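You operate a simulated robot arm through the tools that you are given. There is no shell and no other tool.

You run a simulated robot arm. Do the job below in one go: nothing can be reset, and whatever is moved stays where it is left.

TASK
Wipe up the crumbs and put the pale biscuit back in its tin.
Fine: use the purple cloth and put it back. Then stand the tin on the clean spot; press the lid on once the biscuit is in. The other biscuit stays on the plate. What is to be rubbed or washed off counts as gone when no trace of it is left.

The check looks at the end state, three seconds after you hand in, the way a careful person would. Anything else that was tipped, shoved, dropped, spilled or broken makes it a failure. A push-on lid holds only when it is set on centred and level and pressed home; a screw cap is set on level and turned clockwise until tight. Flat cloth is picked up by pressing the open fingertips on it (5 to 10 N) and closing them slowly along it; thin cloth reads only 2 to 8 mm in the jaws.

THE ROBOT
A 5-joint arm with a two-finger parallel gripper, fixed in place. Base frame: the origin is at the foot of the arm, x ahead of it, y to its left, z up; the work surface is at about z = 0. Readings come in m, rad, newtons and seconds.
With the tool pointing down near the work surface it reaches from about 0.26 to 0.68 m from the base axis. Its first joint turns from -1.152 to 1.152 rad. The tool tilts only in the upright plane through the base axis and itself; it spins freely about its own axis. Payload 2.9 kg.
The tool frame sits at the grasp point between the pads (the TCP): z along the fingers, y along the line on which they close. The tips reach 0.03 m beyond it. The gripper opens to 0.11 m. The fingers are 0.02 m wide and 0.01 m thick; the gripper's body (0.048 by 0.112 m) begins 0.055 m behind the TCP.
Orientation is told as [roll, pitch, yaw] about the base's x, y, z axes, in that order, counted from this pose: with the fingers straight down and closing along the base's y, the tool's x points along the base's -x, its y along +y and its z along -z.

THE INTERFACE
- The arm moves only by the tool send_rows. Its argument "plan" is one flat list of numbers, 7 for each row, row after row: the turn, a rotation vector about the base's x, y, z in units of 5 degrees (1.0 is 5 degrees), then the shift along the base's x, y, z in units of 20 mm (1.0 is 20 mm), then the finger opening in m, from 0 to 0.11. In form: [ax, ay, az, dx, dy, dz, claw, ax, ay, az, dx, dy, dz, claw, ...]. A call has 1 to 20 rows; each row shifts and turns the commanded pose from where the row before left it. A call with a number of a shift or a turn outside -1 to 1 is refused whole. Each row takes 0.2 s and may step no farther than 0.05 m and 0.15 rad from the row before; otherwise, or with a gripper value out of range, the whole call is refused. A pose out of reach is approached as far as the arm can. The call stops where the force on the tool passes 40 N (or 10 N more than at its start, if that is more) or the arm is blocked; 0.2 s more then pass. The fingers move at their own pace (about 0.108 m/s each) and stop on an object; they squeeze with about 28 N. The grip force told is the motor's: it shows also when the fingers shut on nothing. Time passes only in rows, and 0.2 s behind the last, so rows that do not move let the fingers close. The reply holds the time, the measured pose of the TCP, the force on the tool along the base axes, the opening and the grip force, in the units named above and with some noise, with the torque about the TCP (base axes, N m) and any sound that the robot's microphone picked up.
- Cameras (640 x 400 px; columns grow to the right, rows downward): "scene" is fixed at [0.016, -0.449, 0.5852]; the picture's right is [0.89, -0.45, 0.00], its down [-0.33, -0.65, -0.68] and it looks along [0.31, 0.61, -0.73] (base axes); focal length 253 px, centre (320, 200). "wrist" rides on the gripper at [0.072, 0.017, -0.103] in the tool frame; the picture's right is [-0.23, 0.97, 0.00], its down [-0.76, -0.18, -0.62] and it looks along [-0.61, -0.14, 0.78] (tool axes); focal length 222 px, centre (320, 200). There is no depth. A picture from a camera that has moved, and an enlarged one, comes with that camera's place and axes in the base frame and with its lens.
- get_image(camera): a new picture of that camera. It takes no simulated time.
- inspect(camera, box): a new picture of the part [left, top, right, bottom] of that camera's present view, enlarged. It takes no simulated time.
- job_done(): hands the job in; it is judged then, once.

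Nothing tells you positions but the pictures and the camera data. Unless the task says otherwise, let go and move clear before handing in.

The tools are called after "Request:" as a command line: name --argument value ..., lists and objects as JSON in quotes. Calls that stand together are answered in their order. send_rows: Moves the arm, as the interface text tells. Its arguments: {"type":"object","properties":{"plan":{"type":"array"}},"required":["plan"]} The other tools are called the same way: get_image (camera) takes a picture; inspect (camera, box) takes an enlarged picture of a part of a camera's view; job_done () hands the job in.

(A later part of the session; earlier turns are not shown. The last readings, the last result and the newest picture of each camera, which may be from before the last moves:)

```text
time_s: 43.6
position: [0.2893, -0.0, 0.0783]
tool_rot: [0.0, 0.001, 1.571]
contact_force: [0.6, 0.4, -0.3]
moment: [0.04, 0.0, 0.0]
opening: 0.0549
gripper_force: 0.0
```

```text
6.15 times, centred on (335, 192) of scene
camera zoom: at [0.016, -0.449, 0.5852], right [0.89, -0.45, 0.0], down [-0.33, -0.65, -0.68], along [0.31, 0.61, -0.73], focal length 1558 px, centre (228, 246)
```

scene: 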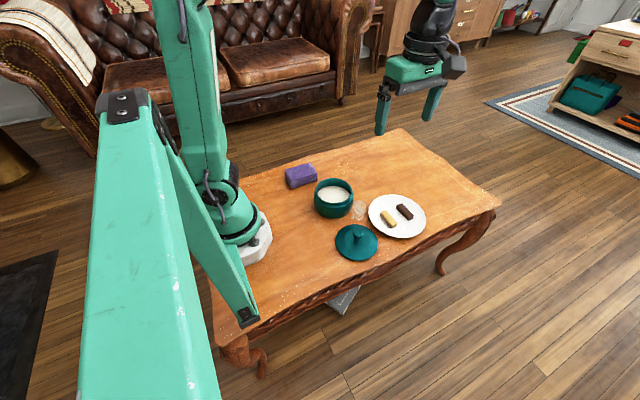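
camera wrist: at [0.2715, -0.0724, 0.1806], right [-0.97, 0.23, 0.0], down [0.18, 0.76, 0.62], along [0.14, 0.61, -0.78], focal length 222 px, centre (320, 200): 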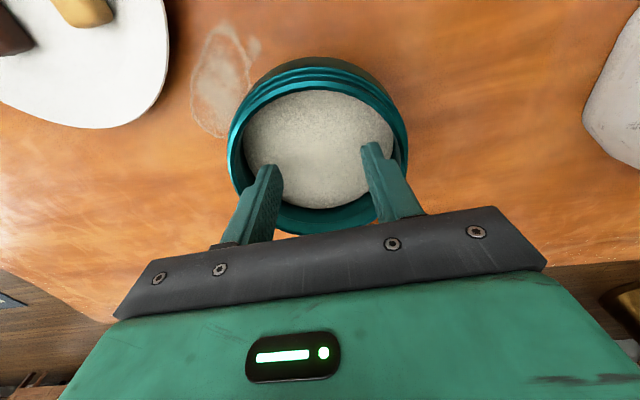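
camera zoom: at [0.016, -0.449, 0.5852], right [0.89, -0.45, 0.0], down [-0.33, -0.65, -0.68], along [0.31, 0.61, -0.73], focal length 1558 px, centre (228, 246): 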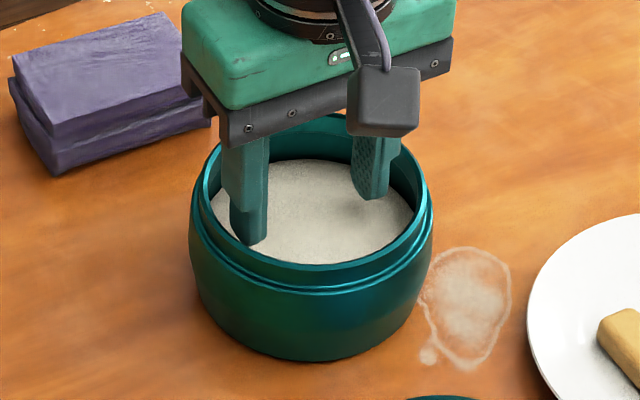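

The fingers are inside, clear of the floor and the walls. I'll spread them slowly until they touch the inner wall.

Request:
send_rows --plan '[0, 0, 0, 0, 0, 0, 0.062, 0, 0, 0, 0, 0, 0, 0.068, 0, 0, 0, 0, 0, 0, 0.068]'

Request:
send_rows --plan '[0, 0, 0, 0, 0, 0, 0.071, 0, 0, 0, 0, 0, 0, 0.071]'

Request:
send_rows --plan '[0, 0, 0, 0, 0, 0, 0.074, 0, 0, 0, 0, 0, 0, 0.074]'

```text
time_s: 44.4
position: [0.2876, 0.0002, 0.0777]
tool_rot: [0.0, -0.002, 1.571]
contact_force: [-0.2, -0.3, -0.2]
moment: [0.05, -0.02, -0.02]
opening: 0.068
gripper_force: 0.0
```

```text
time_s: 45.0
position: [0.2881, -0.0, 0.0779]
tool_rot: [0.0, -0.001, 1.57]
contact_force: [-0.2, -0.9, -0.4]
moment: [-0.01, -0.03, 0.02]
opening: 0.0711
gripper_force: 0.0
```

```text
time_s: 45.6
position: [0.2896, 0.0013, 0.0773]
tool_rot: [0.0, -0.002, 1.571]
contact_force: [-0.3, -0.1, -0.8]
moment: [-0.02, 0.0, 0.0]
opening: 0.0739
gripper_force: 0.1
```

Request:
send_rows --plan '[0, 0, 0, 0, 0, 0, 0.076, 0, 0, 0, 0, 0, 0, 0.076]'

Request:
inspect --camera "wrist" --box '[200, 40, 440, 240]'

Request:
inspect --camera "scene" --box '[300, 160, 370, 225]'

```text
time_s: 46.2
position: [0.2883, 0.0002, 0.078]
tool_rot: [0.001, -0.001, 1.571]
contact_force: [0.6, 0.2, 0.0]
moment: [0.02, 0.0, -0.02]
opening: 0.0759
gripper_force: 0.1
```

```text
2.00 times, centred on (320, 140) of wrist
camera zoom: at [0.2715, -0.0724, 0.1809], right [-0.97, 0.23, 0.0], down [0.18, 0.76, 0.62], along [0.14, 0.61, -0.78], focal length 444 px, centre (320, 320)
```

zoom: 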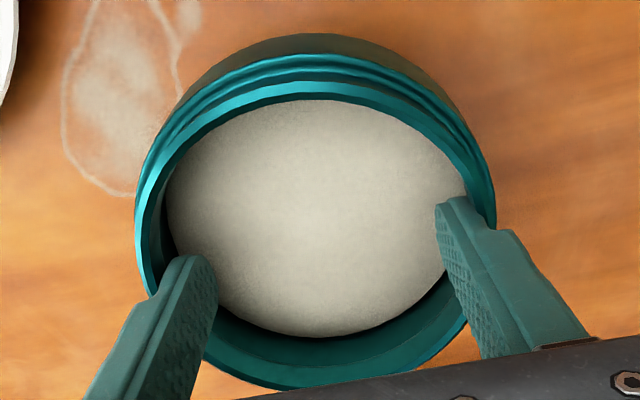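

```text
6.15 times, centred on (335, 192) of scene
camera zoom: at [0.016, -0.449, 0.5852], right [0.89, -0.45, 0.0], down [-0.33, -0.65, -0.68], along [0.31, 0.61, -0.73], focal length 1558 px, centre (228, 246)
```

zoom: 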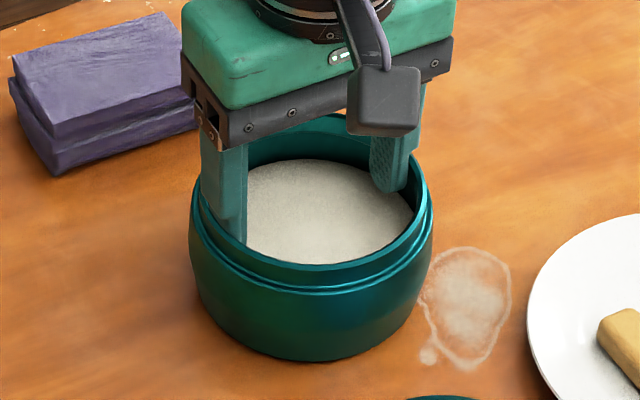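

Nearly touching now. I'll keep spreading in 1.5 mm steps.

Request:
send_rows --plan '[0, 0, 0, 0, 0, 0, 0.0775, 0, 0, 0, 0, 0, 0, 0.0775]'

Request:
send_rows --plan '[0, 0, 0, 0, 0, 0, 0.079, 0, 0, 0, 0, 0, 0, 0.079]'

Request:
send_rows --plan '[0, 0, 0, 0, 0, 0, 0.0805, 0, 0, 0, 0, 0, 0, 0.0805]'

```text
time_s: 46.8
position: [0.2891, -0.0, 0.0786]
tool_rot: [0.0, 0.001, 1.571]
contact_force: [1.6, 0.9, 0.2]
moment: [0.0, 0.02, 0.0]
opening: 0.0769
gripper_force: 0.1
```

```text
time_s: 47.4
position: [0.2886, -0.0003, 0.0783]
tool_rot: [0.0, 0.001, 1.571]
contact_force: [1.5, 0.8, 0.9]
moment: [0.03, 0.01, 0.0]
opening: 0.078
gripper_force: 0.1
```

```text
time_s: 48.0
position: [0.2883, 0.0002, 0.0774]
tool_rot: [-0.001, 0.0, 1.57]
contact_force: [1.6, -0.5, 0.7]
moment: [0.0, -0.04, 0.03]
opening: 0.0793
gripper_force: 0.1
```

The opening now lags the command a little and there's a light sideways force, so one finger has touched and is nudging the tin to centre. I'll continue gently.

Request:
send_rows --plan '[0, 0, 0, 0, 0, 0, 0.082, 0, 0, 0, 0, 0, 0, 0.082]'

Request:
send_rows --plan '[0, 0, 0, 0, 0, 0, 0.0835, 0, 0, 0, 0, 0, 0, 0.0835]'

Request:
inspect --camera "wrist" --box '[200, 40, 440, 240]'

Request:
inspect --camera "scene" --box '[300, 160, 370, 225]'

```text
time_s: 48.6
position: [0.2877, -0.0011, 0.0773]
tool_rot: [-0.001, 0.001, 1.572]
contact_force: [1.4, 0.7, 0.2]
moment: [0.03, -0.01, 0.03]
opening: 0.0792
gripper_force: 0.1
```

```text
time_s: 49.2
position: [0.288, -0.0006, 0.0778]
tool_rot: [0.0, 0.0, 1.572]
contact_force: [1.1, -0.2, -0.3]
moment: [-0.04, -0.06, 0.01]
opening: 0.0795
gripper_force: 0.1
```

```text
2.00 times, centred on (320, 140) of wrist
camera zoom: at [0.2715, -0.0724, 0.1809], right [-0.97, 0.23, 0.0], down [0.18, 0.76, 0.62], along [0.14, 0.61, -0.78], focal length 444 px, centre (320, 320)
```

zoom: 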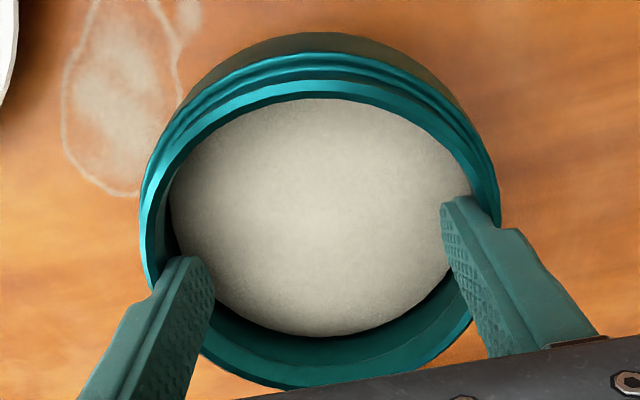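

```text
6.15 times, centred on (335, 192) of scene
camera zoom: at [0.016, -0.449, 0.5852], right [0.89, -0.45, 0.0], down [-0.33, -0.65, -0.68], along [0.31, 0.61, -0.73], focal length 1558 px, centre (228, 246)
```

zoom: 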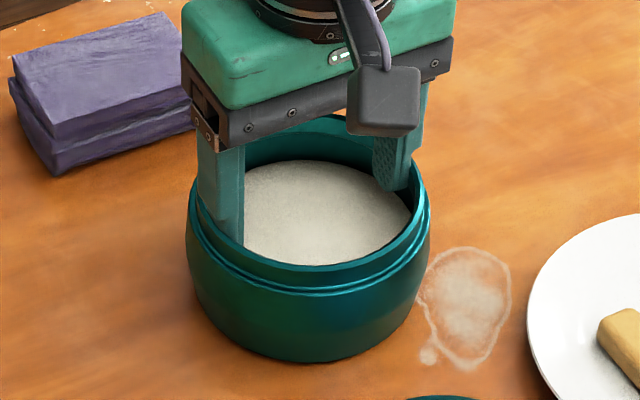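

Both fingers now press the inner wall at 79 mm opening. I'll try a short slow slide and check that the tin follows.

Request:
send_rows --plan '[0, 0, 0, 0.2, 0.25, 0, 0.085, 0, 0, 0, 0.3, 0.37, 0, 0.085, 0, 0, 0, 0.3, 0.37, 0, 0.085, 0, 0, 0, 0, 0, 0, 0.085]'

Request:
inspect --camera "wrist" --box '[200, 40, 440, 240]'

Request:
inspect --camera "scene" --box '[300, 150, 390, 225]'

```text
time_s: 50.2
position: [0.3052, 0.0188, 0.0773]
tool_rot: [0.001, -0.001, 1.573]
contact_force: [-1.3, -1.5, 1.5]
moment: [0.0, 0.07, -0.07]
opening: 0.0793
gripper_force: 0.1
```

```text
2.00 times, centred on (320, 140) of wrist
camera zoom: at [0.2875, -0.0531, 0.1808], right [-0.97, 0.23, 0.0], down [0.18, 0.76, 0.62], along [0.14, 0.61, -0.78], focal length 444 px, centre (320, 320)
```

zoom: 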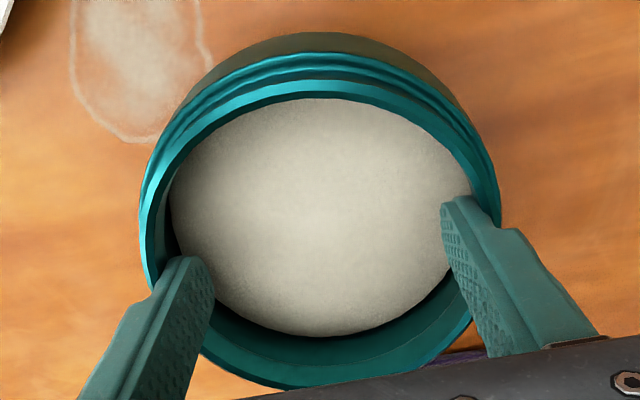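

```text
5.33 times, centred on (345, 188) of scene
camera zoom: at [0.016, -0.449, 0.5852], right [0.89, -0.45, 0.0], down [-0.33, -0.65, -0.68], along [0.31, 0.61, -0.73], focal length 1350 px, centre (187, 267)
```

zoom: 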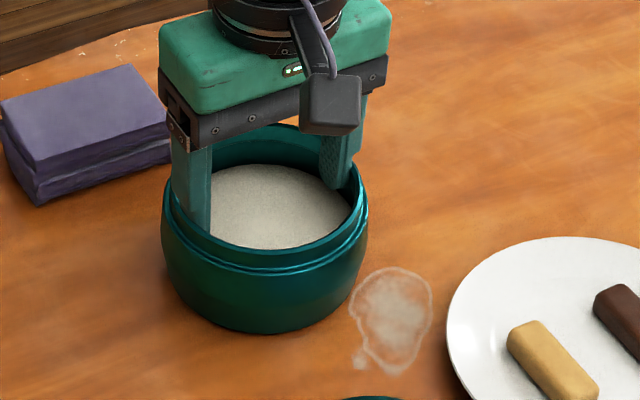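

The tin follows the fingers exactly and stays upright. I'll slide it the rest of the way to about (0.405, 0.144).

Request:
send_rows --plan '[0, 0, 0, 0.388, 0.484, 0, 0.085, 0, 0, 0, 0.388, 0.484, 0, 0.085, 0, 0, 0, 0.388, 0.484, 0, 0.085, 0, 0, 0, 0.388, 0.484, 0, 0.085, 0, 0, 0, 0.388, 0.484, 0, 0.085, 0, 0, 0, 0.388, 0.484, 0, 0.085, 0, 0, 0, 0.388, 0.484, 0, 0.085, 0, 0, 0, 0.388, 0.484, 0, 0.085, 0, 0, 0, 0.388, 0.484, 0, 0.085, 0, 0, 0, 0.388, 0.484, 0, 0.085, 0, 0, 0, 0.388, 0.484, 0, 0.085, 0, 0, 0, 0.388, 0.484, 0, 0.085, 0, 0, 0, 0.388, 0.484, 0, 0.085, 0, 0, 0, 0, 0, 0, 0.085]'

Request:
get_image --camera "wrist"

Request:
inspect --camera "scene" --box '[270, 110, 420, 230]'

```text
time_s: 53.2
position: [0.4051, 0.1449, 0.0783]
tool_rot: [-0.001, -0.001, 1.571]
contact_force: [-0.9, -2.3, 4.9]
moment: [-0.02, 0.06, -0.02]
opening: 0.0793
gripper_force: 0.1
```

```text
taken
camera wrist: at [0.3889, 0.074, 0.1805], right [-0.97, 0.23, 0.0], down [0.18, 0.76, 0.62], along [0.14, 0.61, -0.78], focal length 222 px, centre (320, 200)
```

wrist: 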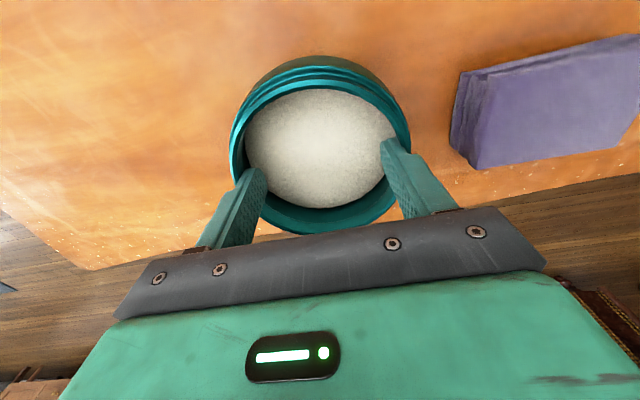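

```text
3.33 times, centred on (345, 170) of scene
camera zoom: at [0.016, -0.449, 0.5852], right [0.89, -0.45, 0.0], down [-0.33, -0.65, -0.68], along [0.31, 0.61, -0.73], focal length 844 px, centre (237, 300)
```

zoom: 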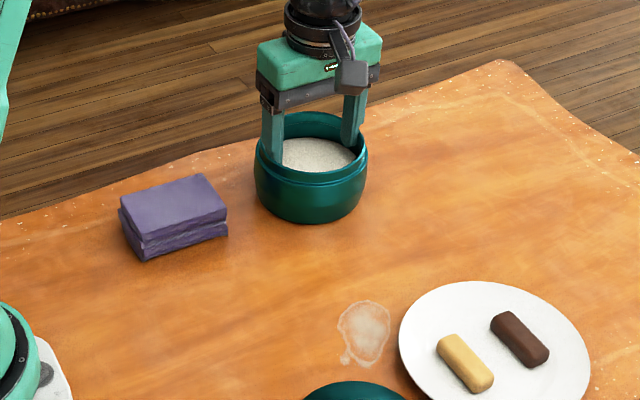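

The tin stands on the wiped spot at about (0.405, 0.144). I'll bring the fingers in off the wall and rise straight up.

Request:
send_rows --plan '[0, 0, 0, 0, 0, 0, 0.07, 0, 0, 0, 0, 0, 0, 0.055, 0, 0, 0, 0, 0, 0, 0.055, 0, 0, 0, 0, 0, 0.5, 0.055, 0, 0, 0, 0, 0, 0.75, 0.055, 0, 0, 0, 0, 0, 1, 0.055, 0, 0, 0, 0, 0, 1, 0.055, 0, 0, 0, 0, 0, 1, 0.055, 0, 0, 0, 0, 0, 0, 0.055]'

Request:
get_image --camera "wrist"

Request:
inspect --camera "wrist" --box '[240, 30, 400, 200]'

Request:
inspect --camera "scene" --box '[300, 110, 400, 200]'

```text
time_s: 55.2
position: [0.4066, 0.1445, 0.1643]
tool_rot: [0.0, 0.0, 1.571]
contact_force: [0.6, -0.3, 0.3]
moment: [-0.02, -0.01, 0.03]
opening: 0.0547
gripper_force: 0.1
```

```text
taken
camera wrist: at [0.3896, 0.0717, 0.2657], right [-0.97, 0.23, 0.0], down [0.18, 0.76, 0.62], along [0.14, 0.61, -0.78], focal length 222 px, centre (320, 200)
```

wrist: 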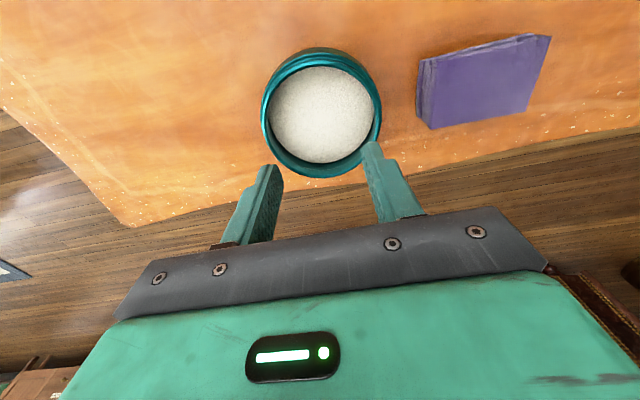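

```text
2.35 times, centred on (320, 115) of wrist
camera zoom: at [0.3896, 0.0717, 0.2657], right [-0.97, 0.23, 0.0], down [0.18, 0.76, 0.62], along [0.14, 0.61, -0.78], focal length 523 px, centre (320, 400)
```

zoom: 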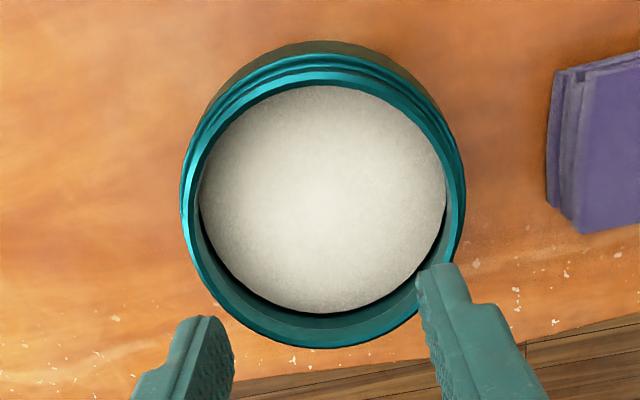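

```text
4.44 times, centred on (350, 155) of scene
camera zoom: at [0.016, -0.449, 0.5852], right [0.89, -0.45, 0.0], down [-0.33, -0.65, -0.68], along [0.31, 0.61, -0.73], focal length 1125 px, centre (187, 400)
```

zoom: 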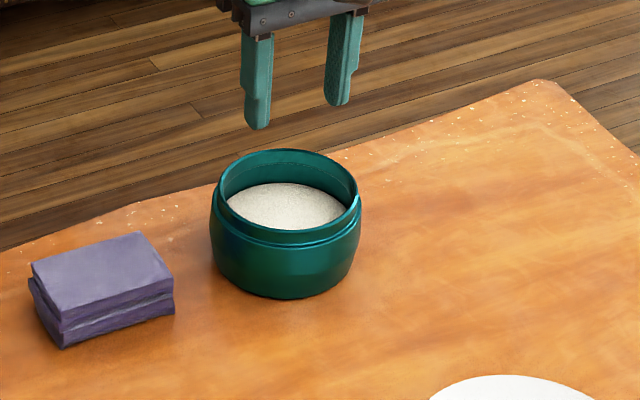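

The tin stands upright at about (0.405, 0.145). Next is the pale biscuit at about (0.399, -0.128), whose long side is nearly along y. I'll move above it with the fingers narrowed.

Request:
send_rows --plan '[0, 0, 0, -0.03, -0.973, 0, 0.042, 0, 0, 0, -0.03, -0.973, 0, 0.042, 0, 0, 0, -0.03, -0.973, 0, 0.042, 0, 0, 0, -0.03, -0.973, 0, 0.042, 0, 0, 0, -0.03, -0.973, 0, 0.042, 0, 0, 0, -0.03, -0.973, 0, 0.042, 0, 0, 0, -0.03, -0.973, 0, 0.042, 0, 0, 0, -0.03, -0.973, 0, 0.042, 0, 0, 0, -0.03, -0.973, 0, 0.042, 0, 0, 0, -0.03, -0.973, 0, 0.042, 0, 0, 0, -0.03, -0.973, 0, 0.042, 0, 0, 0, -0.03, -0.973, 0, 0.042, 0, 0, 0, -0.03, -0.973, 0, 0.042, 0, 0, 0, -0.03, -0.973, 0, 0.042, 0, 0, 0, 0, 0, 0, 0.042]'

Request:
get_image --camera "wrist"

Request:
inspect --camera "wrist" --box '[230, 20, 410, 190]'

Request:
inspect --camera "scene" --box '[350, 160, 450, 250]'

```text
time_s: 58.4
position: [0.3985, -0.128, 0.1614]
tool_rot: [0.0, 0.0, 1.569]
contact_force: [0.2, 0.0, -0.5]
moment: [0.0, 0.02, -0.01]
opening: 0.0422
gripper_force: 0.1
```

```text
taken
camera wrist: at [0.3817, -0.2006, 0.2641], right [-0.97, 0.23, 0.0], down [0.18, 0.76, 0.62], along [0.14, 0.61, -0.78], focal length 222 px, centre (320, 200)
```

wrist: 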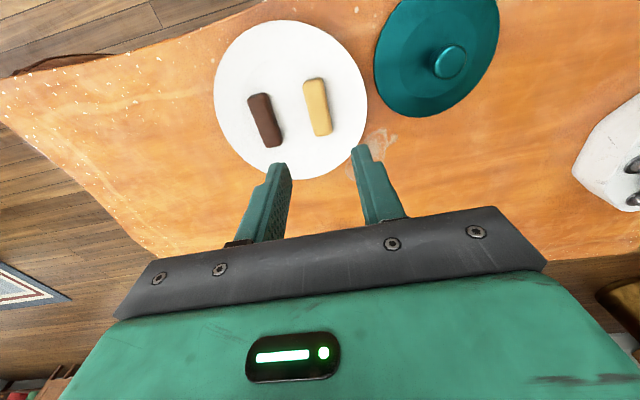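

```text
2.35 times, centred on (320, 105) of wrist
camera zoom: at [0.3817, -0.2006, 0.2641], right [-0.97, 0.23, 0.0], down [0.18, 0.76, 0.62], along [0.14, 0.61, -0.78], focal length 523 px, centre (320, 424)
```

zoom: 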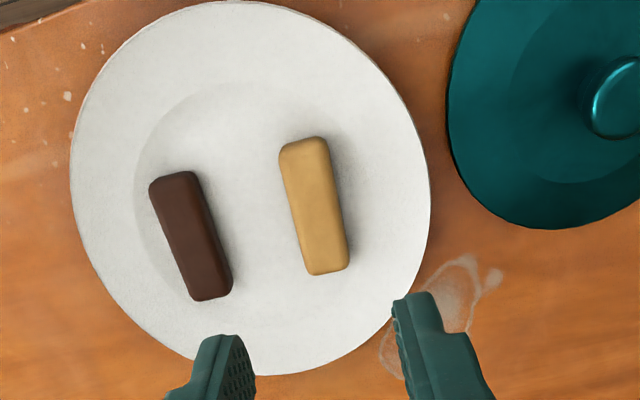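

```text
4.44 times, centred on (400, 205) of scene
camera zoom: at [0.016, -0.449, 0.5852], right [0.89, -0.45, 0.0], down [-0.33, -0.65, -0.68], along [0.31, 0.61, -0.73], focal length 1125 px, centre (-36, 178)
```

zoom: 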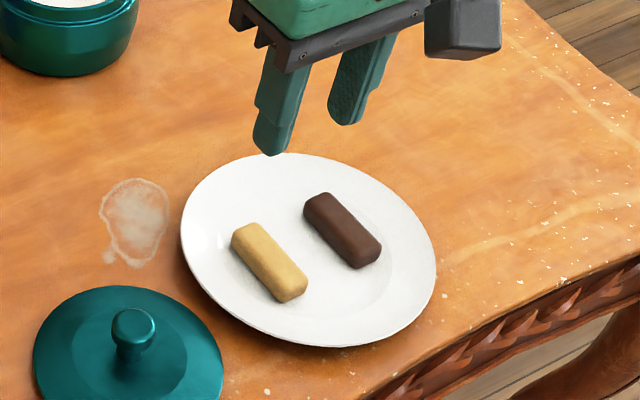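

The pale biscuit is centred at about (0.399, -0.130), 56×20 mm, turned about 2° from y. I'll line up and go down to just above it, then check clearances.

Request:
send_rows --plan '[0, 0, -0.4, 0.03, -0.1, -0.7, 0.042, 0, 0, 0, 0, 0, -0.8, 0.042, 0, 0, 0, 0, 0, -0.8, 0.042, 0, 0, 0, 0, 0, -0.8, 0.042, 0, 0, 0, 0, 0, -0.8, 0.042, 0, 0, 0, 0, 0, -0.8, 0.042, 0, 0, 0, 0, 0, -0.8, 0.042, 0, 0, 0, 0, 0, 0, 0.042]'

Request:
get_image --camera "wrist"

Request:
inspect --camera "wrist" --box '[200, 80, 420, 240]'

Request:
inspect --camera "scene" --box '[365, 180, 425, 240]'

```text
time_s: 60.2
position: [0.3986, -0.1284, 0.0528]
tool_rot: [0.0, -0.001, 1.538]
contact_force: [-0.4, 0.2, 0.7]
moment: [0.02, -0.02, 0.04]
opening: 0.0421
gripper_force: 0.1
```

```text
taken
camera wrist: at [0.3787, -0.2014, 0.1552], right [-0.97, 0.26, 0.0], down [0.2, 0.76, 0.62], along [0.16, 0.6, -0.78], focal length 222 px, centre (320, 200)
```

wrist: 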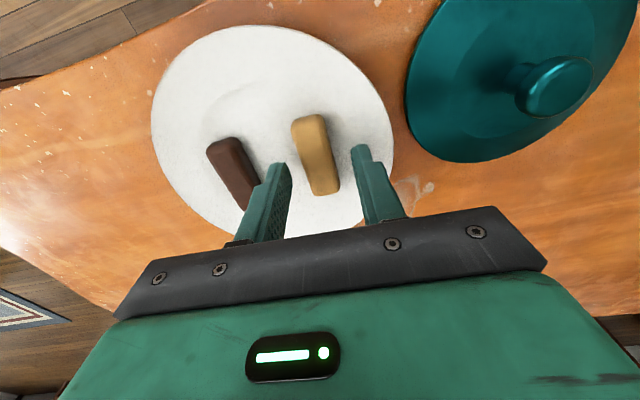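

```text
2.50 times, centred on (310, 160) of wrist
camera zoom: at [0.3787, -0.2014, 0.1552], right [-0.97, 0.26, 0.0], down [0.2, 0.76, 0.62], along [0.16, 0.6, -0.78], focal length 555 px, centre (345, 300)
```

zoom: 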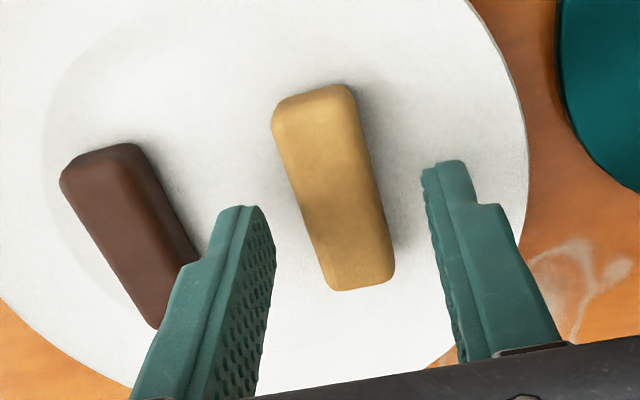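

```text
6.67 times, centred on (395, 210) of scene
camera zoom: at [0.016, -0.449, 0.5852], right [0.89, -0.45, 0.0], down [-0.33, -0.65, -0.68], along [0.31, 0.61, -0.73], focal length 1687 px, centre (-180, 133)
```

zoom: 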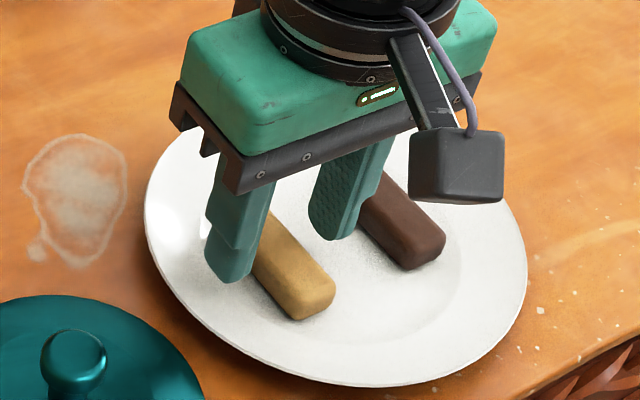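

The fingers straddle the pale biscuit cleanly and clear the dark one. I'll shift 4 mm toward -y to centre, then lower slowly.

Request:
send_rows --plan '[0, 0, 0, 0, -0.2, -0.2, 0.042, 0, 0, 0, 0, 0, -0.2, 0.042, 0, 0, 0, 0, 0, 0, 0.042]'

Request:
inspect --camera "scene" --box '[365, 180, 425, 240]'

```text
time_s: 61.0
position: [0.3991, -0.1344, 0.0443]
tool_rot: [0.003, 0.002, 1.535]
contact_force: [-0.4, 1.4, 0.0]
moment: [-0.01, 0.01, 0.0]
opening: 0.042
gripper_force: 0.1
```

```text
6.67 times, centred on (395, 210) of scene
camera zoom: at [0.016, -0.449, 0.5852], right [0.89, -0.45, 0.0], down [-0.33, -0.65, -0.68], along [0.31, 0.61, -0.73], focal length 1687 px, centre (-180, 133)
```

zoom: 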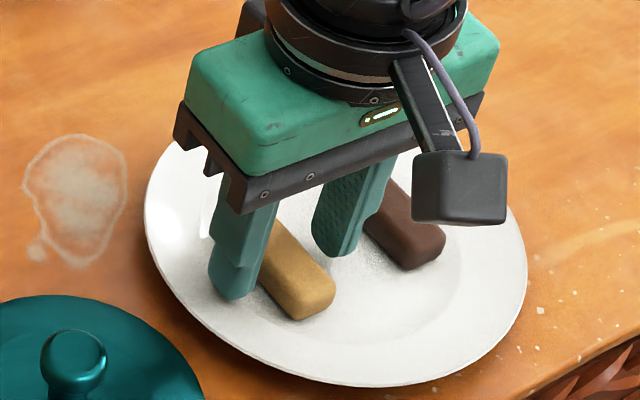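

Request:
send_rows --plan '[0, 0, 0, 0, 0, -0.1, 0.042, 0, 0, 0, 0, 0, 0, 0.042]'

Request:
send_rows --plan '[0, 0, 0, 0, 0, -0.075, 0.042, 0, 0, 0, 0, 0, 0, 0.042]'

Request:
inspect --camera "wrist" --box '[200, 80, 420, 240]'

Request:
inspect --camera "scene" --box '[365, 180, 425, 240]'

```text
time_s: 61.6
position: [0.399, -0.1345, 0.0435]
tool_rot: [0.0, 0.0, 1.536]
contact_force: [0.3, -0.2, 2.4]
moment: [0.01, 0.09, 0.02]
opening: 0.0421
gripper_force: 0.0
```

```text
time_s: 62.2
position: [0.3983, -0.1335, 0.0411]
tool_rot: [-0.002, 0.0, 1.538]
contact_force: [-0.9, 3.0, 10.7]
moment: [-0.06, 0.42, -0.07]
opening: 0.0427
gripper_force: 0.6
```

```text
2.50 times, centred on (310, 160) of wrist
camera zoom: at [0.3791, -0.2054, 0.1447], right [-0.97, 0.26, 0.0], down [0.2, 0.76, 0.62], along [0.16, 0.6, -0.78], focal length 555 px, centre (345, 300)
```

zoom: 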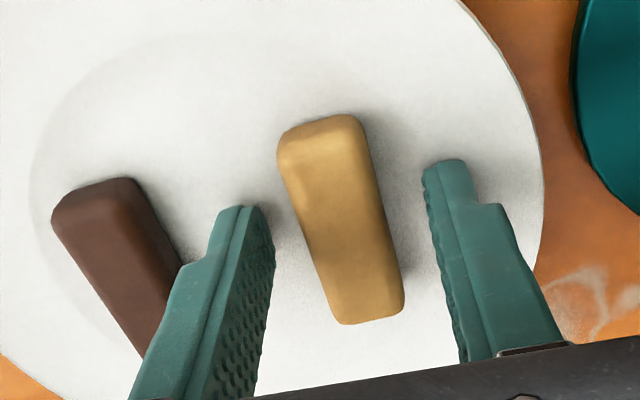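

```text
6.67 times, centred on (395, 210) of scene
camera zoom: at [0.016, -0.449, 0.5852], right [0.89, -0.45, 0.0], down [-0.33, -0.65, -0.68], along [0.31, 0.61, -0.73], focal length 1687 px, centre (-180, 133)
```

zoom: 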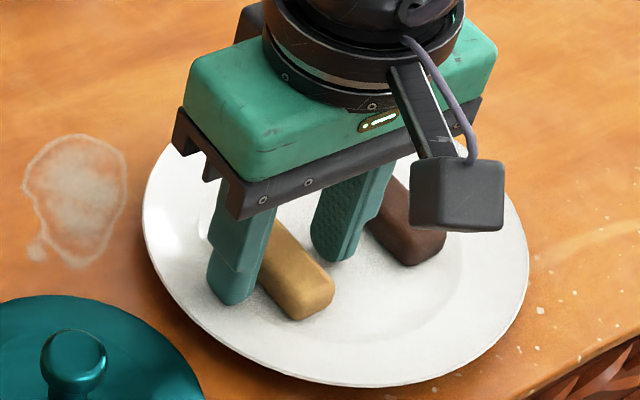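

The fingertips just touched the plate, so I'll rise 2 mm and then close gently on the biscuit in steps.

Request:
send_rows --plan '[0, 0, 0, 0, 0, 0.11, 0.042, 0, 0, 0, 0, 0, 0, 0.042]'

Request:
send_rows --plan '[0, 0, 0, 0, 0, 0, 0.034, 0, 0, 0, 0, 0, 0, 0.028, 0, 0, 0, 0, 0, 0, 0.025, 0, 0, 0, 0, 0, 0, 0.023, 0, 0, 0, 0, 0, 0, 0.023]'

Request:
inspect --camera "wrist" --box '[200, 80, 420, 240]'

```text
time_s: 62.8
position: [0.3991, -0.1336, 0.043]
tool_rot: [0.001, -0.001, 1.535]
contact_force: [0.9, -0.8, 0.7]
moment: [-0.03, -0.01, 0.0]
opening: 0.042
gripper_force: 0.0
```

```text
time_s: 64.0
position: [0.3992, -0.1335, 0.0445]
tool_rot: [0.0, 0.0, 1.536]
contact_force: [0.3, 0.0, -0.6]
moment: [-0.01, 0.0, -0.03]
opening: 0.023
gripper_force: 0.1
```

```text
2.50 times, centred on (310, 160) of wrist
camera zoom: at [0.3794, -0.205, 0.1467], right [-0.97, 0.26, 0.0], down [0.2, 0.76, 0.62], along [0.16, 0.6, -0.78], focal length 555 px, centre (345, 300)
```

zoom: 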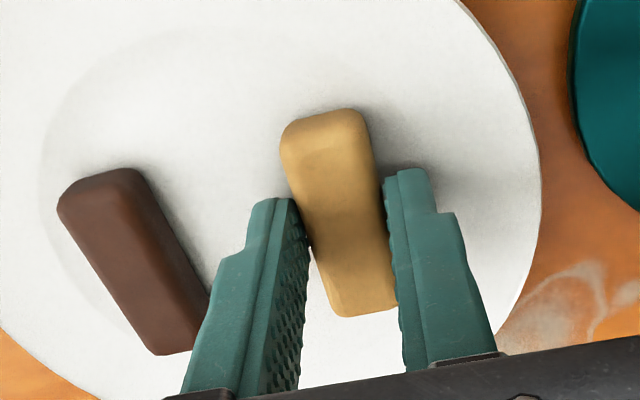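

Request:
send_rows --plan '[0, 0, 0, 0, 0, 0, 0.0215, 0, 0, 0, 0, 0, 0, 0.0215]'

Request:
send_rows --plan '[0, 0, 0, 0, 0, 0, 0.02, 0, 0, 0, 0, 0, 0, 0.02]'

Request:
send_rows --plan '[0, 0, 0, 0, 0, 0, 0.0185, 0, 0, 0, 0, 0, 0, 0.0185]'

```text
time_s: 64.6
position: [0.398, -0.1333, 0.0444]
tool_rot: [0.001, 0.0, 1.538]
contact_force: [0.1, 0.1, 1.0]
moment: [0.01, 0.01, 0.04]
opening: 0.0223
gripper_force: 0.7
```

```text
time_s: 65.2
position: [0.3984, -0.1328, 0.044]
tool_rot: [0.0, 0.001, 1.536]
contact_force: [0.1, 0.6, 0.4]
moment: [0.01, 0.01, 0.02]
opening: 0.0208
gripper_force: 20.0
```

```text
time_s: 65.8
position: [0.3986, -0.1322, 0.044]
tool_rot: [0.001, -0.001, 1.538]
contact_force: [0.7, 0.4, -0.2]
moment: [-0.03, -0.02, 0.01]
opening: 0.0205
gripper_force: 27.7
```

The biscuit is gripped at 20.5 mm. I'll lift it straight up and check.

Request:
send_rows --plan '[0, 0, 0, 0, 0, 0.3, 0.0185, 0, 0, 0, 0, 0, 0.6, 0.0185, 0, 0, 0, 0, 0, 0.8, 0.0185, 0, 0, 0, 0, 0, 0.8, 0.0185, 0, 0, 0, 0, 0, 0.8, 0.0185, 0, 0, 0, 0, 0, 0.8, 0.0185, 0, 0, 0, 0, 0, 0.8, 0.0185, 0, 0, 0, 0, 0, 0.8, 0.0185, 0, 0, 0, 0, 0, 0, 0.0185]'

Request:
get_image --camera "wrist"

Request:
inspect --camera "scene" --box '[350, 140, 450, 250]'

```text
time_s: 67.8
position: [0.398, -0.1329, 0.1568]
tool_rot: [0.0, 0.001, 1.537]
contact_force: [-0.4, 0.3, 0.6]
moment: [0.01, 0.01, 0.0]
opening: 0.0207
gripper_force: 28.3
```

```text
taken
camera wrist: at [0.3784, -0.2045, 0.2599], right [-0.97, 0.26, 0.0], down [0.2, 0.76, 0.62], along [0.16, 0.6, -0.78], focal length 222 px, centre (320, 200)
```

wrist: 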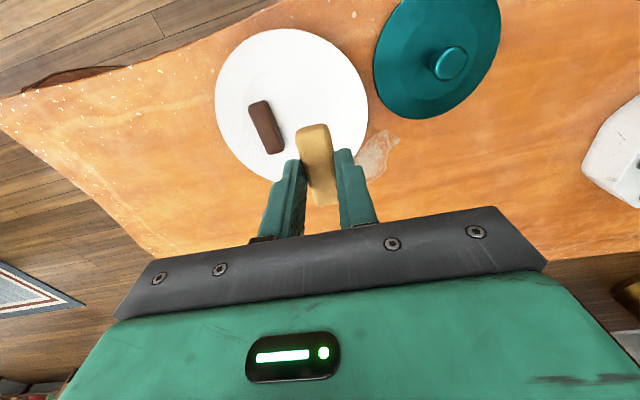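

```text
3.64 times, centred on (400, 195) of scene
camera zoom: at [0.016, -0.449, 0.5852], right [0.89, -0.45, 0.0], down [-0.33, -0.65, -0.68], along [0.31, 0.61, -0.73], focal length 920 px, centre (29, 218)
```

zoom: 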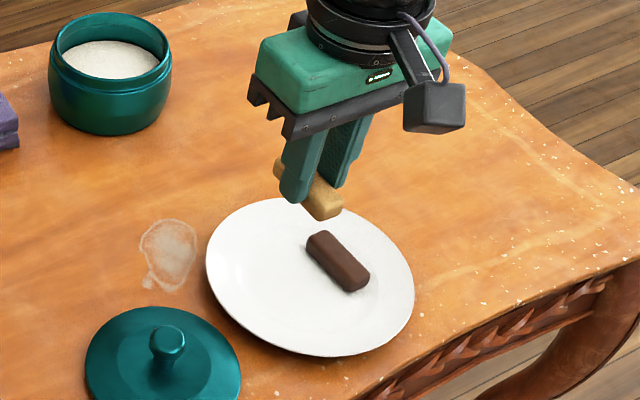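

The biscuit is firmly in hand and level, and the dark one stays on the plate. I'll carry it over the tin.

Request:
send_rows --plan '[0, 0, 0, 0.022, 0.5, 0, 0.0185, 0, 0, 0, 0.022, 0.8, 0, 0.0185, 0, 0, 0, 0.022, 0.97, 0, 0.0185, 0, 0, 0, 0.022, 0.97, 0, 0.0185, 0, 0, 0, 0.022, 0.97, 0, 0.0185, 0, 0, 0, 0.022, 0.97, 0, 0.0185, 0, 0, 0, 0.022, 0.97, 0, 0.0185, 0, 0, 0, 0.022, 0.97, 0, 0.0185, 0, 0, 0, 0.022, 0.97, 0, 0.0185, 0, 0, 0, 0.022, 0.97, 0, 0.0185, 0, 0, 0, 0.022, 0.97, 0, 0.0185, 0, 0, 0, 0.022, 0.97, 0, 0.0185, 0, 0, 0, 0.022, 0.97, 0, 0.0185, 0, 0, 0, 0.022, 0.97, 0, 0.0185, 0, 0, 0, 0.022, 0.6, 0, 0.0185, 0, 0, 0, 0.022, 0.36, 0, 0.0185, 0, 0, 0, 0, 0, 0, 0.0185]'

Request:
get_image --camera "wrist"

Request:
inspect --camera "scene" --box '[300, 100, 400, 200]'

```text
time_s: 71.4
position: [0.4053, 0.1437, 0.1581]
tool_rot: [0.001, 0.0, 1.536]
contact_force: [-0.6, 0.6, -0.4]
moment: [0.02, 0.02, -0.01]
opening: 0.0205
gripper_force: 27.9
```

```text
taken
camera wrist: at [0.3848, 0.0718, 0.2611], right [-0.97, 0.26, 0.0], down [0.2, 0.76, 0.62], along [0.16, 0.6, -0.78], focal length 222 px, centre (320, 200)
```

wrist: 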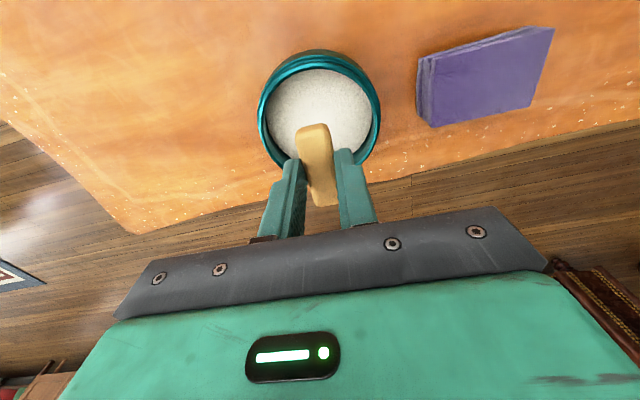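

```text
4.00 times, centred on (350, 150) of scene
camera zoom: at [0.016, -0.449, 0.5852], right [0.89, -0.45, 0.0], down [-0.33, -0.65, -0.68], along [0.31, 0.61, -0.73], focal length 1012 px, centre (200, 400)
```

zoom: 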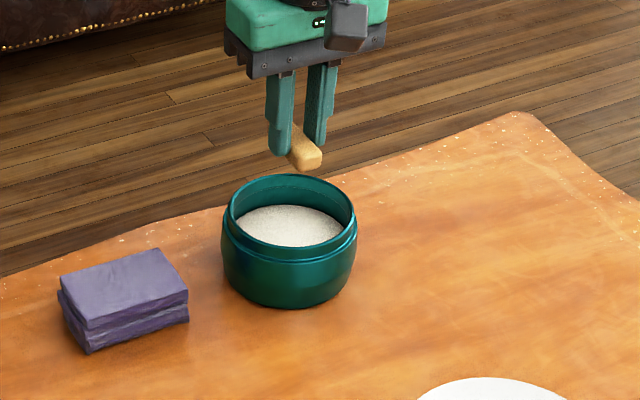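

The biscuit is centred over the tin. I'll lower it into the tin and stop just above the white floor.

Request:
send_rows --plan '[0, 0, 0, 0, 0.05, -0.7, 0.0185, 0, 0, 0, 0, 0, -0.7, 0.0185, 0, 0, 0, 0, 0, -0.7, 0.0185, 0, 0, 0, 0, 0, -0.7, 0.0185, 0, 0, 0, 0, 0, -0.6, 0.0185, 0, 0, 0, 0, 0, 0, 0.0185]'

Request:
get_image --camera "wrist"

Request:
inspect --camera "scene" --box '[310, 120, 380, 190]'

```text
time_s: 72.8
position: [0.4056, 0.1442, 0.0887]
tool_rot: [0.001, 0.0, 1.535]
contact_force: [-0.2, -0.2, -1.1]
moment: [-0.01, -0.01, 0.01]
opening: 0.0204
gripper_force: 28.5
```

```text
taken
camera wrist: at [0.3853, 0.0727, 0.1921], right [-0.97, 0.26, 0.0], down [0.2, 0.76, 0.62], along [0.16, 0.6, -0.78], focal length 222 px, centre (320, 200)
```

wrist: 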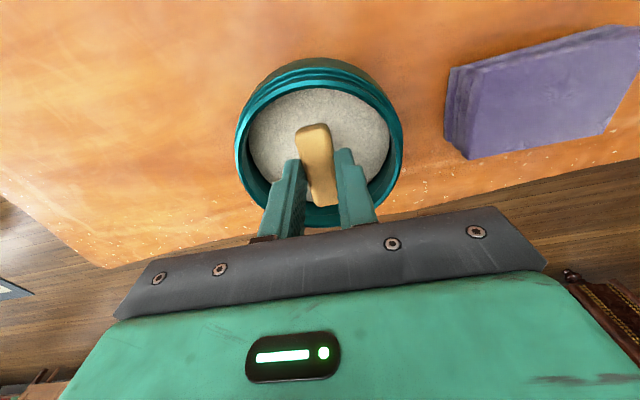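

```text
5.71 times, centred on (345, 155) of scene
camera zoom: at [0.016, -0.449, 0.5852], right [0.89, -0.45, 0.0], down [-0.33, -0.65, -0.68], along [0.31, 0.61, -0.73], focal length 1446 px, centre (177, 457)
```

zoom: 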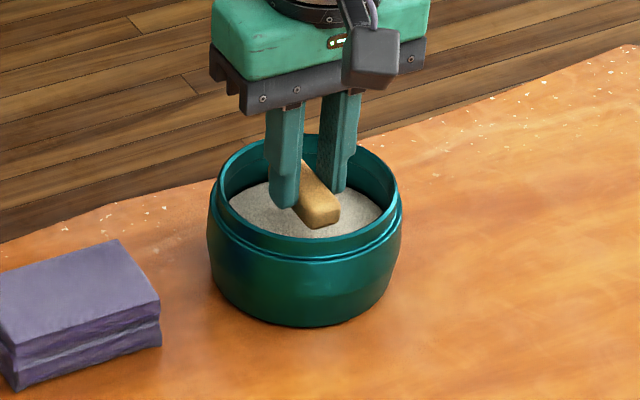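

The biscuit is well inside the tin walls. I'll lower the rest in small steps until it touches.

Request:
send_rows --plan '[0, 0, 0, 0, 0, -0.15, 0.0185, 0, 0, 0, 0, 0, -0.15, 0.0185, 0, 0, 0, 0, 0, 0, 0.0185]'

Request:
send_rows --plan '[0, 0, 0, 0, 0, -0.1, 0.0185, 0, 0, 0, 0, 0, 0, 0.0185]'

Request:
send_rows --plan '[0, 0, 0, 0, 0, -0.1, 0.0185, 0, 0, 0, 0, 0, 0, 0.0185]'

```text
time_s: 73.6
position: [0.4059, 0.1448, 0.0841]
tool_rot: [0.0, 0.001, 1.537]
contact_force: [-0.1, 0.0, 0.5]
moment: [-0.02, -0.01, 0.01]
opening: 0.0208
gripper_force: 28.0
```

```text
time_s: 74.2
position: [0.4053, 0.1447, 0.082]
tool_rot: [0.0, 0.0, 1.537]
contact_force: [0.0, -0.1, -0.3]
moment: [0.03, 0.0, -0.02]
opening: 0.0206
gripper_force: 27.9
```

```text
time_s: 74.8
position: [0.4051, 0.1449, 0.079]
tool_rot: [0.0, 0.0, 1.536]
contact_force: [-0.1, 0.4, 0.6]
moment: [0.02, 0.0, -0.03]
opening: 0.0205
gripper_force: 27.8
```

Request:
send_rows --plan '[0, 0, 0, 0, 0, -0.1, 0.0185, 0, 0, 0, 0, 0, 0, 0.0185]'

Request:
send_rows --plan '[0, 0, 0, 0, 0, -0.1, 0.0185, 0, 0, 0, 0, 0, 0, 0.0185]'

Request:
inspect --camera "scene" --box '[310, 120, 380, 190]'

Request:
inspect --camera "wrist" --box '[220, 60, 420, 220]'

```text
time_s: 75.4
position: [0.4047, 0.1441, 0.0782]
tool_rot: [0.001, -0.001, 1.535]
contact_force: [-0.2, 0.0, -0.4]
moment: [-0.02, -0.01, 0.03]
opening: 0.0206
gripper_force: 28.4
```

```text
time_s: 76.0
position: [0.4051, 0.1449, 0.0757]
tool_rot: [0.001, 0.0, 1.536]
contact_force: [-0.7, 0.4, -0.9]
moment: [-0.01, 0.01, -0.01]
opening: 0.0205
gripper_force: 27.6
```

```text
5.71 times, centred on (345, 155) of scene
camera zoom: at [0.016, -0.449, 0.5852], right [0.89, -0.45, 0.0], down [-0.33, -0.65, -0.68], along [0.31, 0.61, -0.73], focal length 1446 px, centre (177, 457)
```

zoom: 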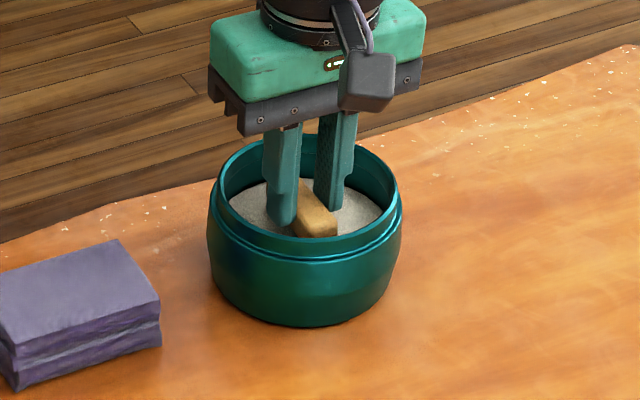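

```text
2.50 times, centred on (320, 140) of wrist
camera zoom: at [0.3851, 0.0735, 0.1785], right [-0.97, 0.26, 0.0], down [0.2, 0.76, 0.62], along [0.16, 0.6, -0.78], focal length 555 px, centre (320, 350)
```

zoom: 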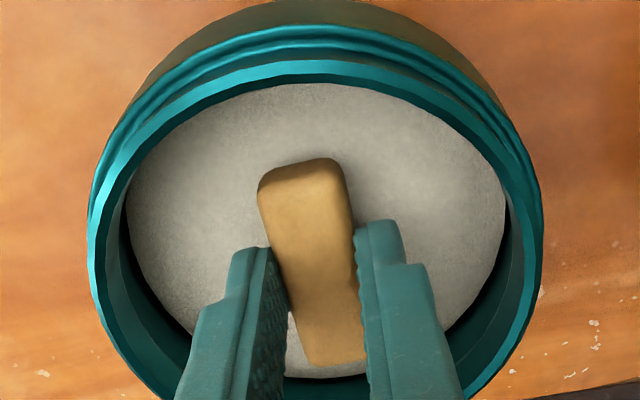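

Request:
send_rows --plan '[0, 0, 0, 0, 0, -0.1, 0.0185, 0, 0, 0, 0, 0, 0, 0.0185]'

Request:
send_rows --plan '[0, 0, 0, 0, 0, -0.1, 0.0185, 0, 0, 0, 0, 0, 0, 0.0185]'

Request:
send_rows --plan '[0, 0, 0, 0, 0, -0.1, 0.0185, 0, 0, 0, 0, 0, 0, 0.0185]'

Request:
inspect --camera "scene" --box '[310, 120, 380, 190]'

```text
time_s: 76.6
position: [0.4046, 0.1451, 0.0738]
tool_rot: [-0.001, 0.0, 1.535]
contact_force: [-0.1, 0.5, -1.3]
moment: [0.02, 0.03, 0.02]
opening: 0.0205
gripper_force: 27.8
```

```text
time_s: 77.2
position: [0.4042, 0.1442, 0.0711]
tool_rot: [-0.002, 0.001, 1.535]
contact_force: [0.2, 0.2, -1.5]
moment: [-0.03, 0.02, 0.01]
opening: 0.0204
gripper_force: 28.1
```

```text
time_s: 77.8
position: [0.4048, 0.1462, 0.0699]
tool_rot: [-0.002, -0.001, 1.537]
contact_force: [-2.6, -1.2, 10.8]
moment: [-0.36, 0.13, -0.07]
opening: 0.0206
gripper_force: 28.2
```

```text
5.71 times, centred on (345, 155) of scene
camera zoom: at [0.016, -0.449, 0.5852], right [0.89, -0.45, 0.0], down [-0.33, -0.65, -0.68], along [0.31, 0.61, -0.73], focal length 1446 px, centre (177, 457)
```

zoom: 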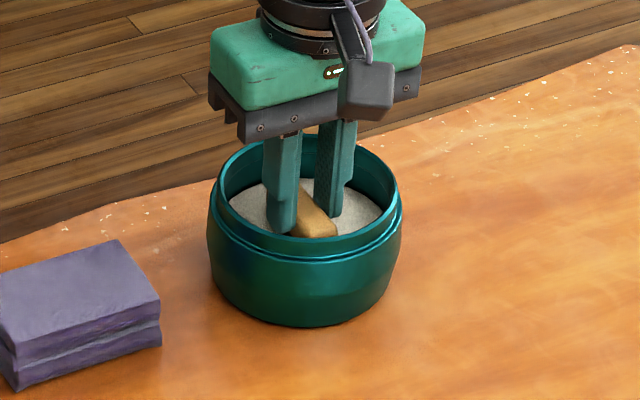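

The biscuit rests on the tin's floor. I'll ease up slightly, open, and lift out.

Request:
send_rows --plan '[0, 0, 0, 0, 0, 0.04, 0.0185, 0, 0, 0, 0, 0, 0, 0.0225, 0, 0, 0, 0, 0, 0, 0.028, 0, 0, 0, 0, 0, 0, 0.036, 0, 0, 0, 0, 0, 0, 0.036, 0, 0, 0, 0, 0, 0.4, 0.036, 0, 0, 0, 0, 0, 0.6, 0.036, 0, 0, 0, 0, 0, 0.8, 0.036, 0, 0, 0, 0, 0, 1, 0.036, 0, 0, 0, 0, 0, 1, 0.036, 0, 0, 0, 0, 0, 1, 0.036, 0, 0, 0, 0, 0, 0, 0.036]'

Request:
get_image --camera "wrist"

Request:
inspect --camera "wrist" --box '[240, 30, 400, 200]'

Request:
inspect --camera "scene" --box '[310, 120, 380, 190]'

```text
time_s: 80.4
position: [0.4038, 0.1463, 0.166]
tool_rot: [0.002, 0.0, 1.536]
contact_force: [0.7, -0.4, -0.5]
moment: [0.0, -0.01, 0.01]
opening: 0.0361
gripper_force: 0.0
```

```text
taken
camera wrist: at [0.3859, 0.0746, 0.2693], right [-0.97, 0.26, 0.0], down [0.2, 0.76, 0.62], along [0.16, 0.6, -0.78], focal length 222 px, centre (320, 200)
```

wrist: 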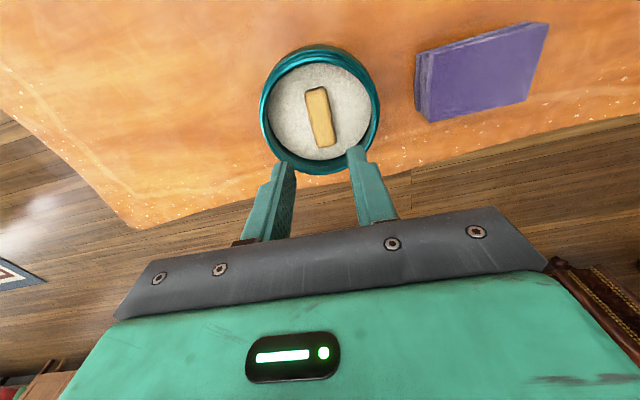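

```text
2.35 times, centred on (320, 115) of wrist
camera zoom: at [0.3859, 0.0746, 0.2693], right [-0.97, 0.26, 0.0], down [0.2, 0.76, 0.62], along [0.16, 0.6, -0.78], focal length 523 px, centre (320, 400)
```

zoom: 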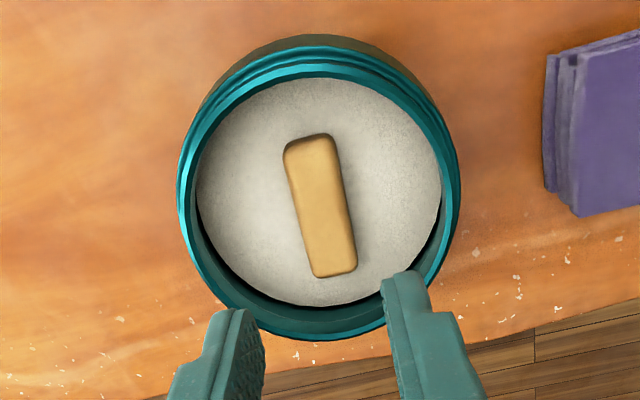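

```text
5.71 times, centred on (345, 155) of scene
camera zoom: at [0.016, -0.449, 0.5852], right [0.89, -0.45, 0.0], down [-0.33, -0.65, -0.68], along [0.31, 0.61, -0.73], focal length 1446 px, centre (177, 457)
```

zoom: 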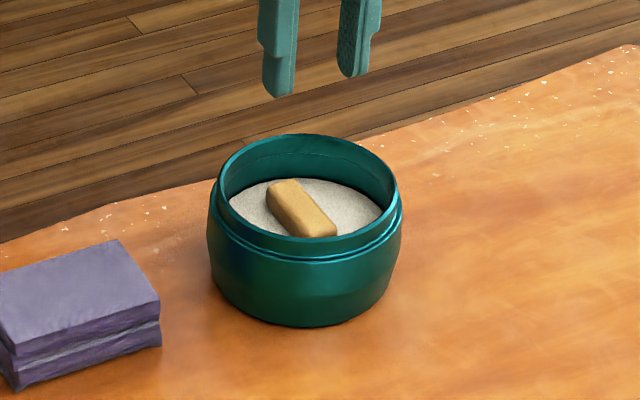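

The pale biscuit lies flat inside the tin, which is centred at about (0.406, 0.146). Next is the lid, so I'll move above its knob at roughly (0.281, -0.149) and look.

Request:
send_rows --plan '[0, 0, 0, -0.41, -0.983, 0, 0.05, 0, 0, 0, -0.41, -0.983, 0, 0.05, 0, 0, 0, -0.41, -0.983, 0, 0.05, 0, 0, 0, -0.41, -0.983, 0, 0.05, 0, 0, 0, -0.41, -0.983, 0, 0.05, 0, 0, 0, -0.41, -0.983, 0, 0.05, 0, 0, 0, -0.41, -0.983, 0, 0.05, 0, 0, 0, -0.41, -0.983, 0, 0.05, 0, 0, 0, -0.41, -0.983, 0, 0.05, 0, 0, 0, -0.41, -0.983, 0, 0.05, 0, 0, 0, -0.41, -0.983, 0, 0.05, 0, 0, 0, -0.41, -0.983, 0, 0.05, 0, 0, 0, -0.41, -0.983, 0, 0.05, 0, 0, 0, -0.41, -0.983, 0, 0.05, 0, 0, 0, -0.41, -0.983, 0, 0.05, 0, 0, 0, 0, 0, 0, 0.05]'

Request:
get_image --camera "wrist"

Request:
inspect --camera "wrist" --box '[230, 20, 410, 190]'

Request:
inspect --camera "scene" --box '[320, 190, 400, 270]'

```text
time_s: 83.8
position: [0.2806, -0.1507, 0.166]
tool_rot: [-0.001, 0.001, 1.538]
contact_force: [-0.5, -0.3, 0.4]
moment: [0.0, -0.02, 0.03]
opening: 0.0501
gripper_force: 0.0
```

```text
taken
camera wrist: at [0.2608, -0.2228, 0.2686], right [-0.97, 0.26, 0.0], down [0.2, 0.76, 0.62], along [0.16, 0.6, -0.78], focal length 222 px, centre (320, 200)
```

wrist: 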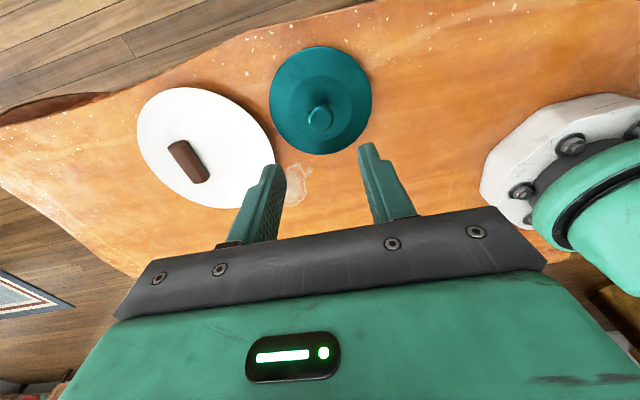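

```text
2.35 times, centred on (320, 105) of wrist
camera zoom: at [0.2608, -0.2228, 0.2686], right [-0.97, 0.26, 0.0], down [0.2, 0.76, 0.62], along [0.16, 0.6, -0.78], focal length 523 px, centre (320, 424)
```

zoom: 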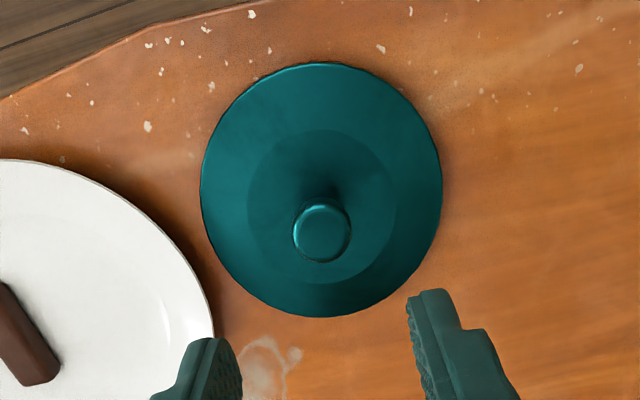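

```text
5.00 times, centred on (360, 230) of scene
camera zoom: at [0.016, -0.449, 0.5852], right [0.89, -0.45, 0.0], down [-0.33, -0.65, -0.68], along [0.31, 0.61, -0.73], focal length 1266 px, centre (120, 50)
```

zoom: 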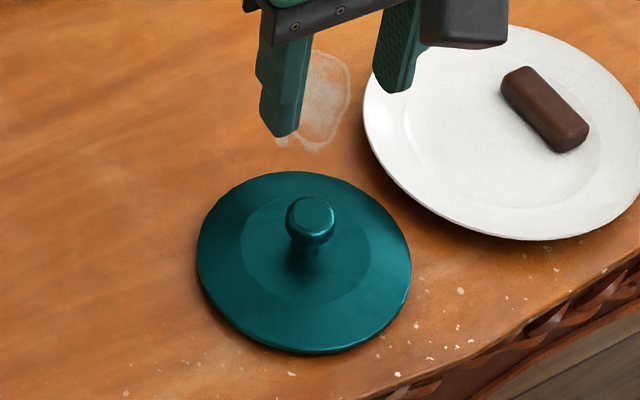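

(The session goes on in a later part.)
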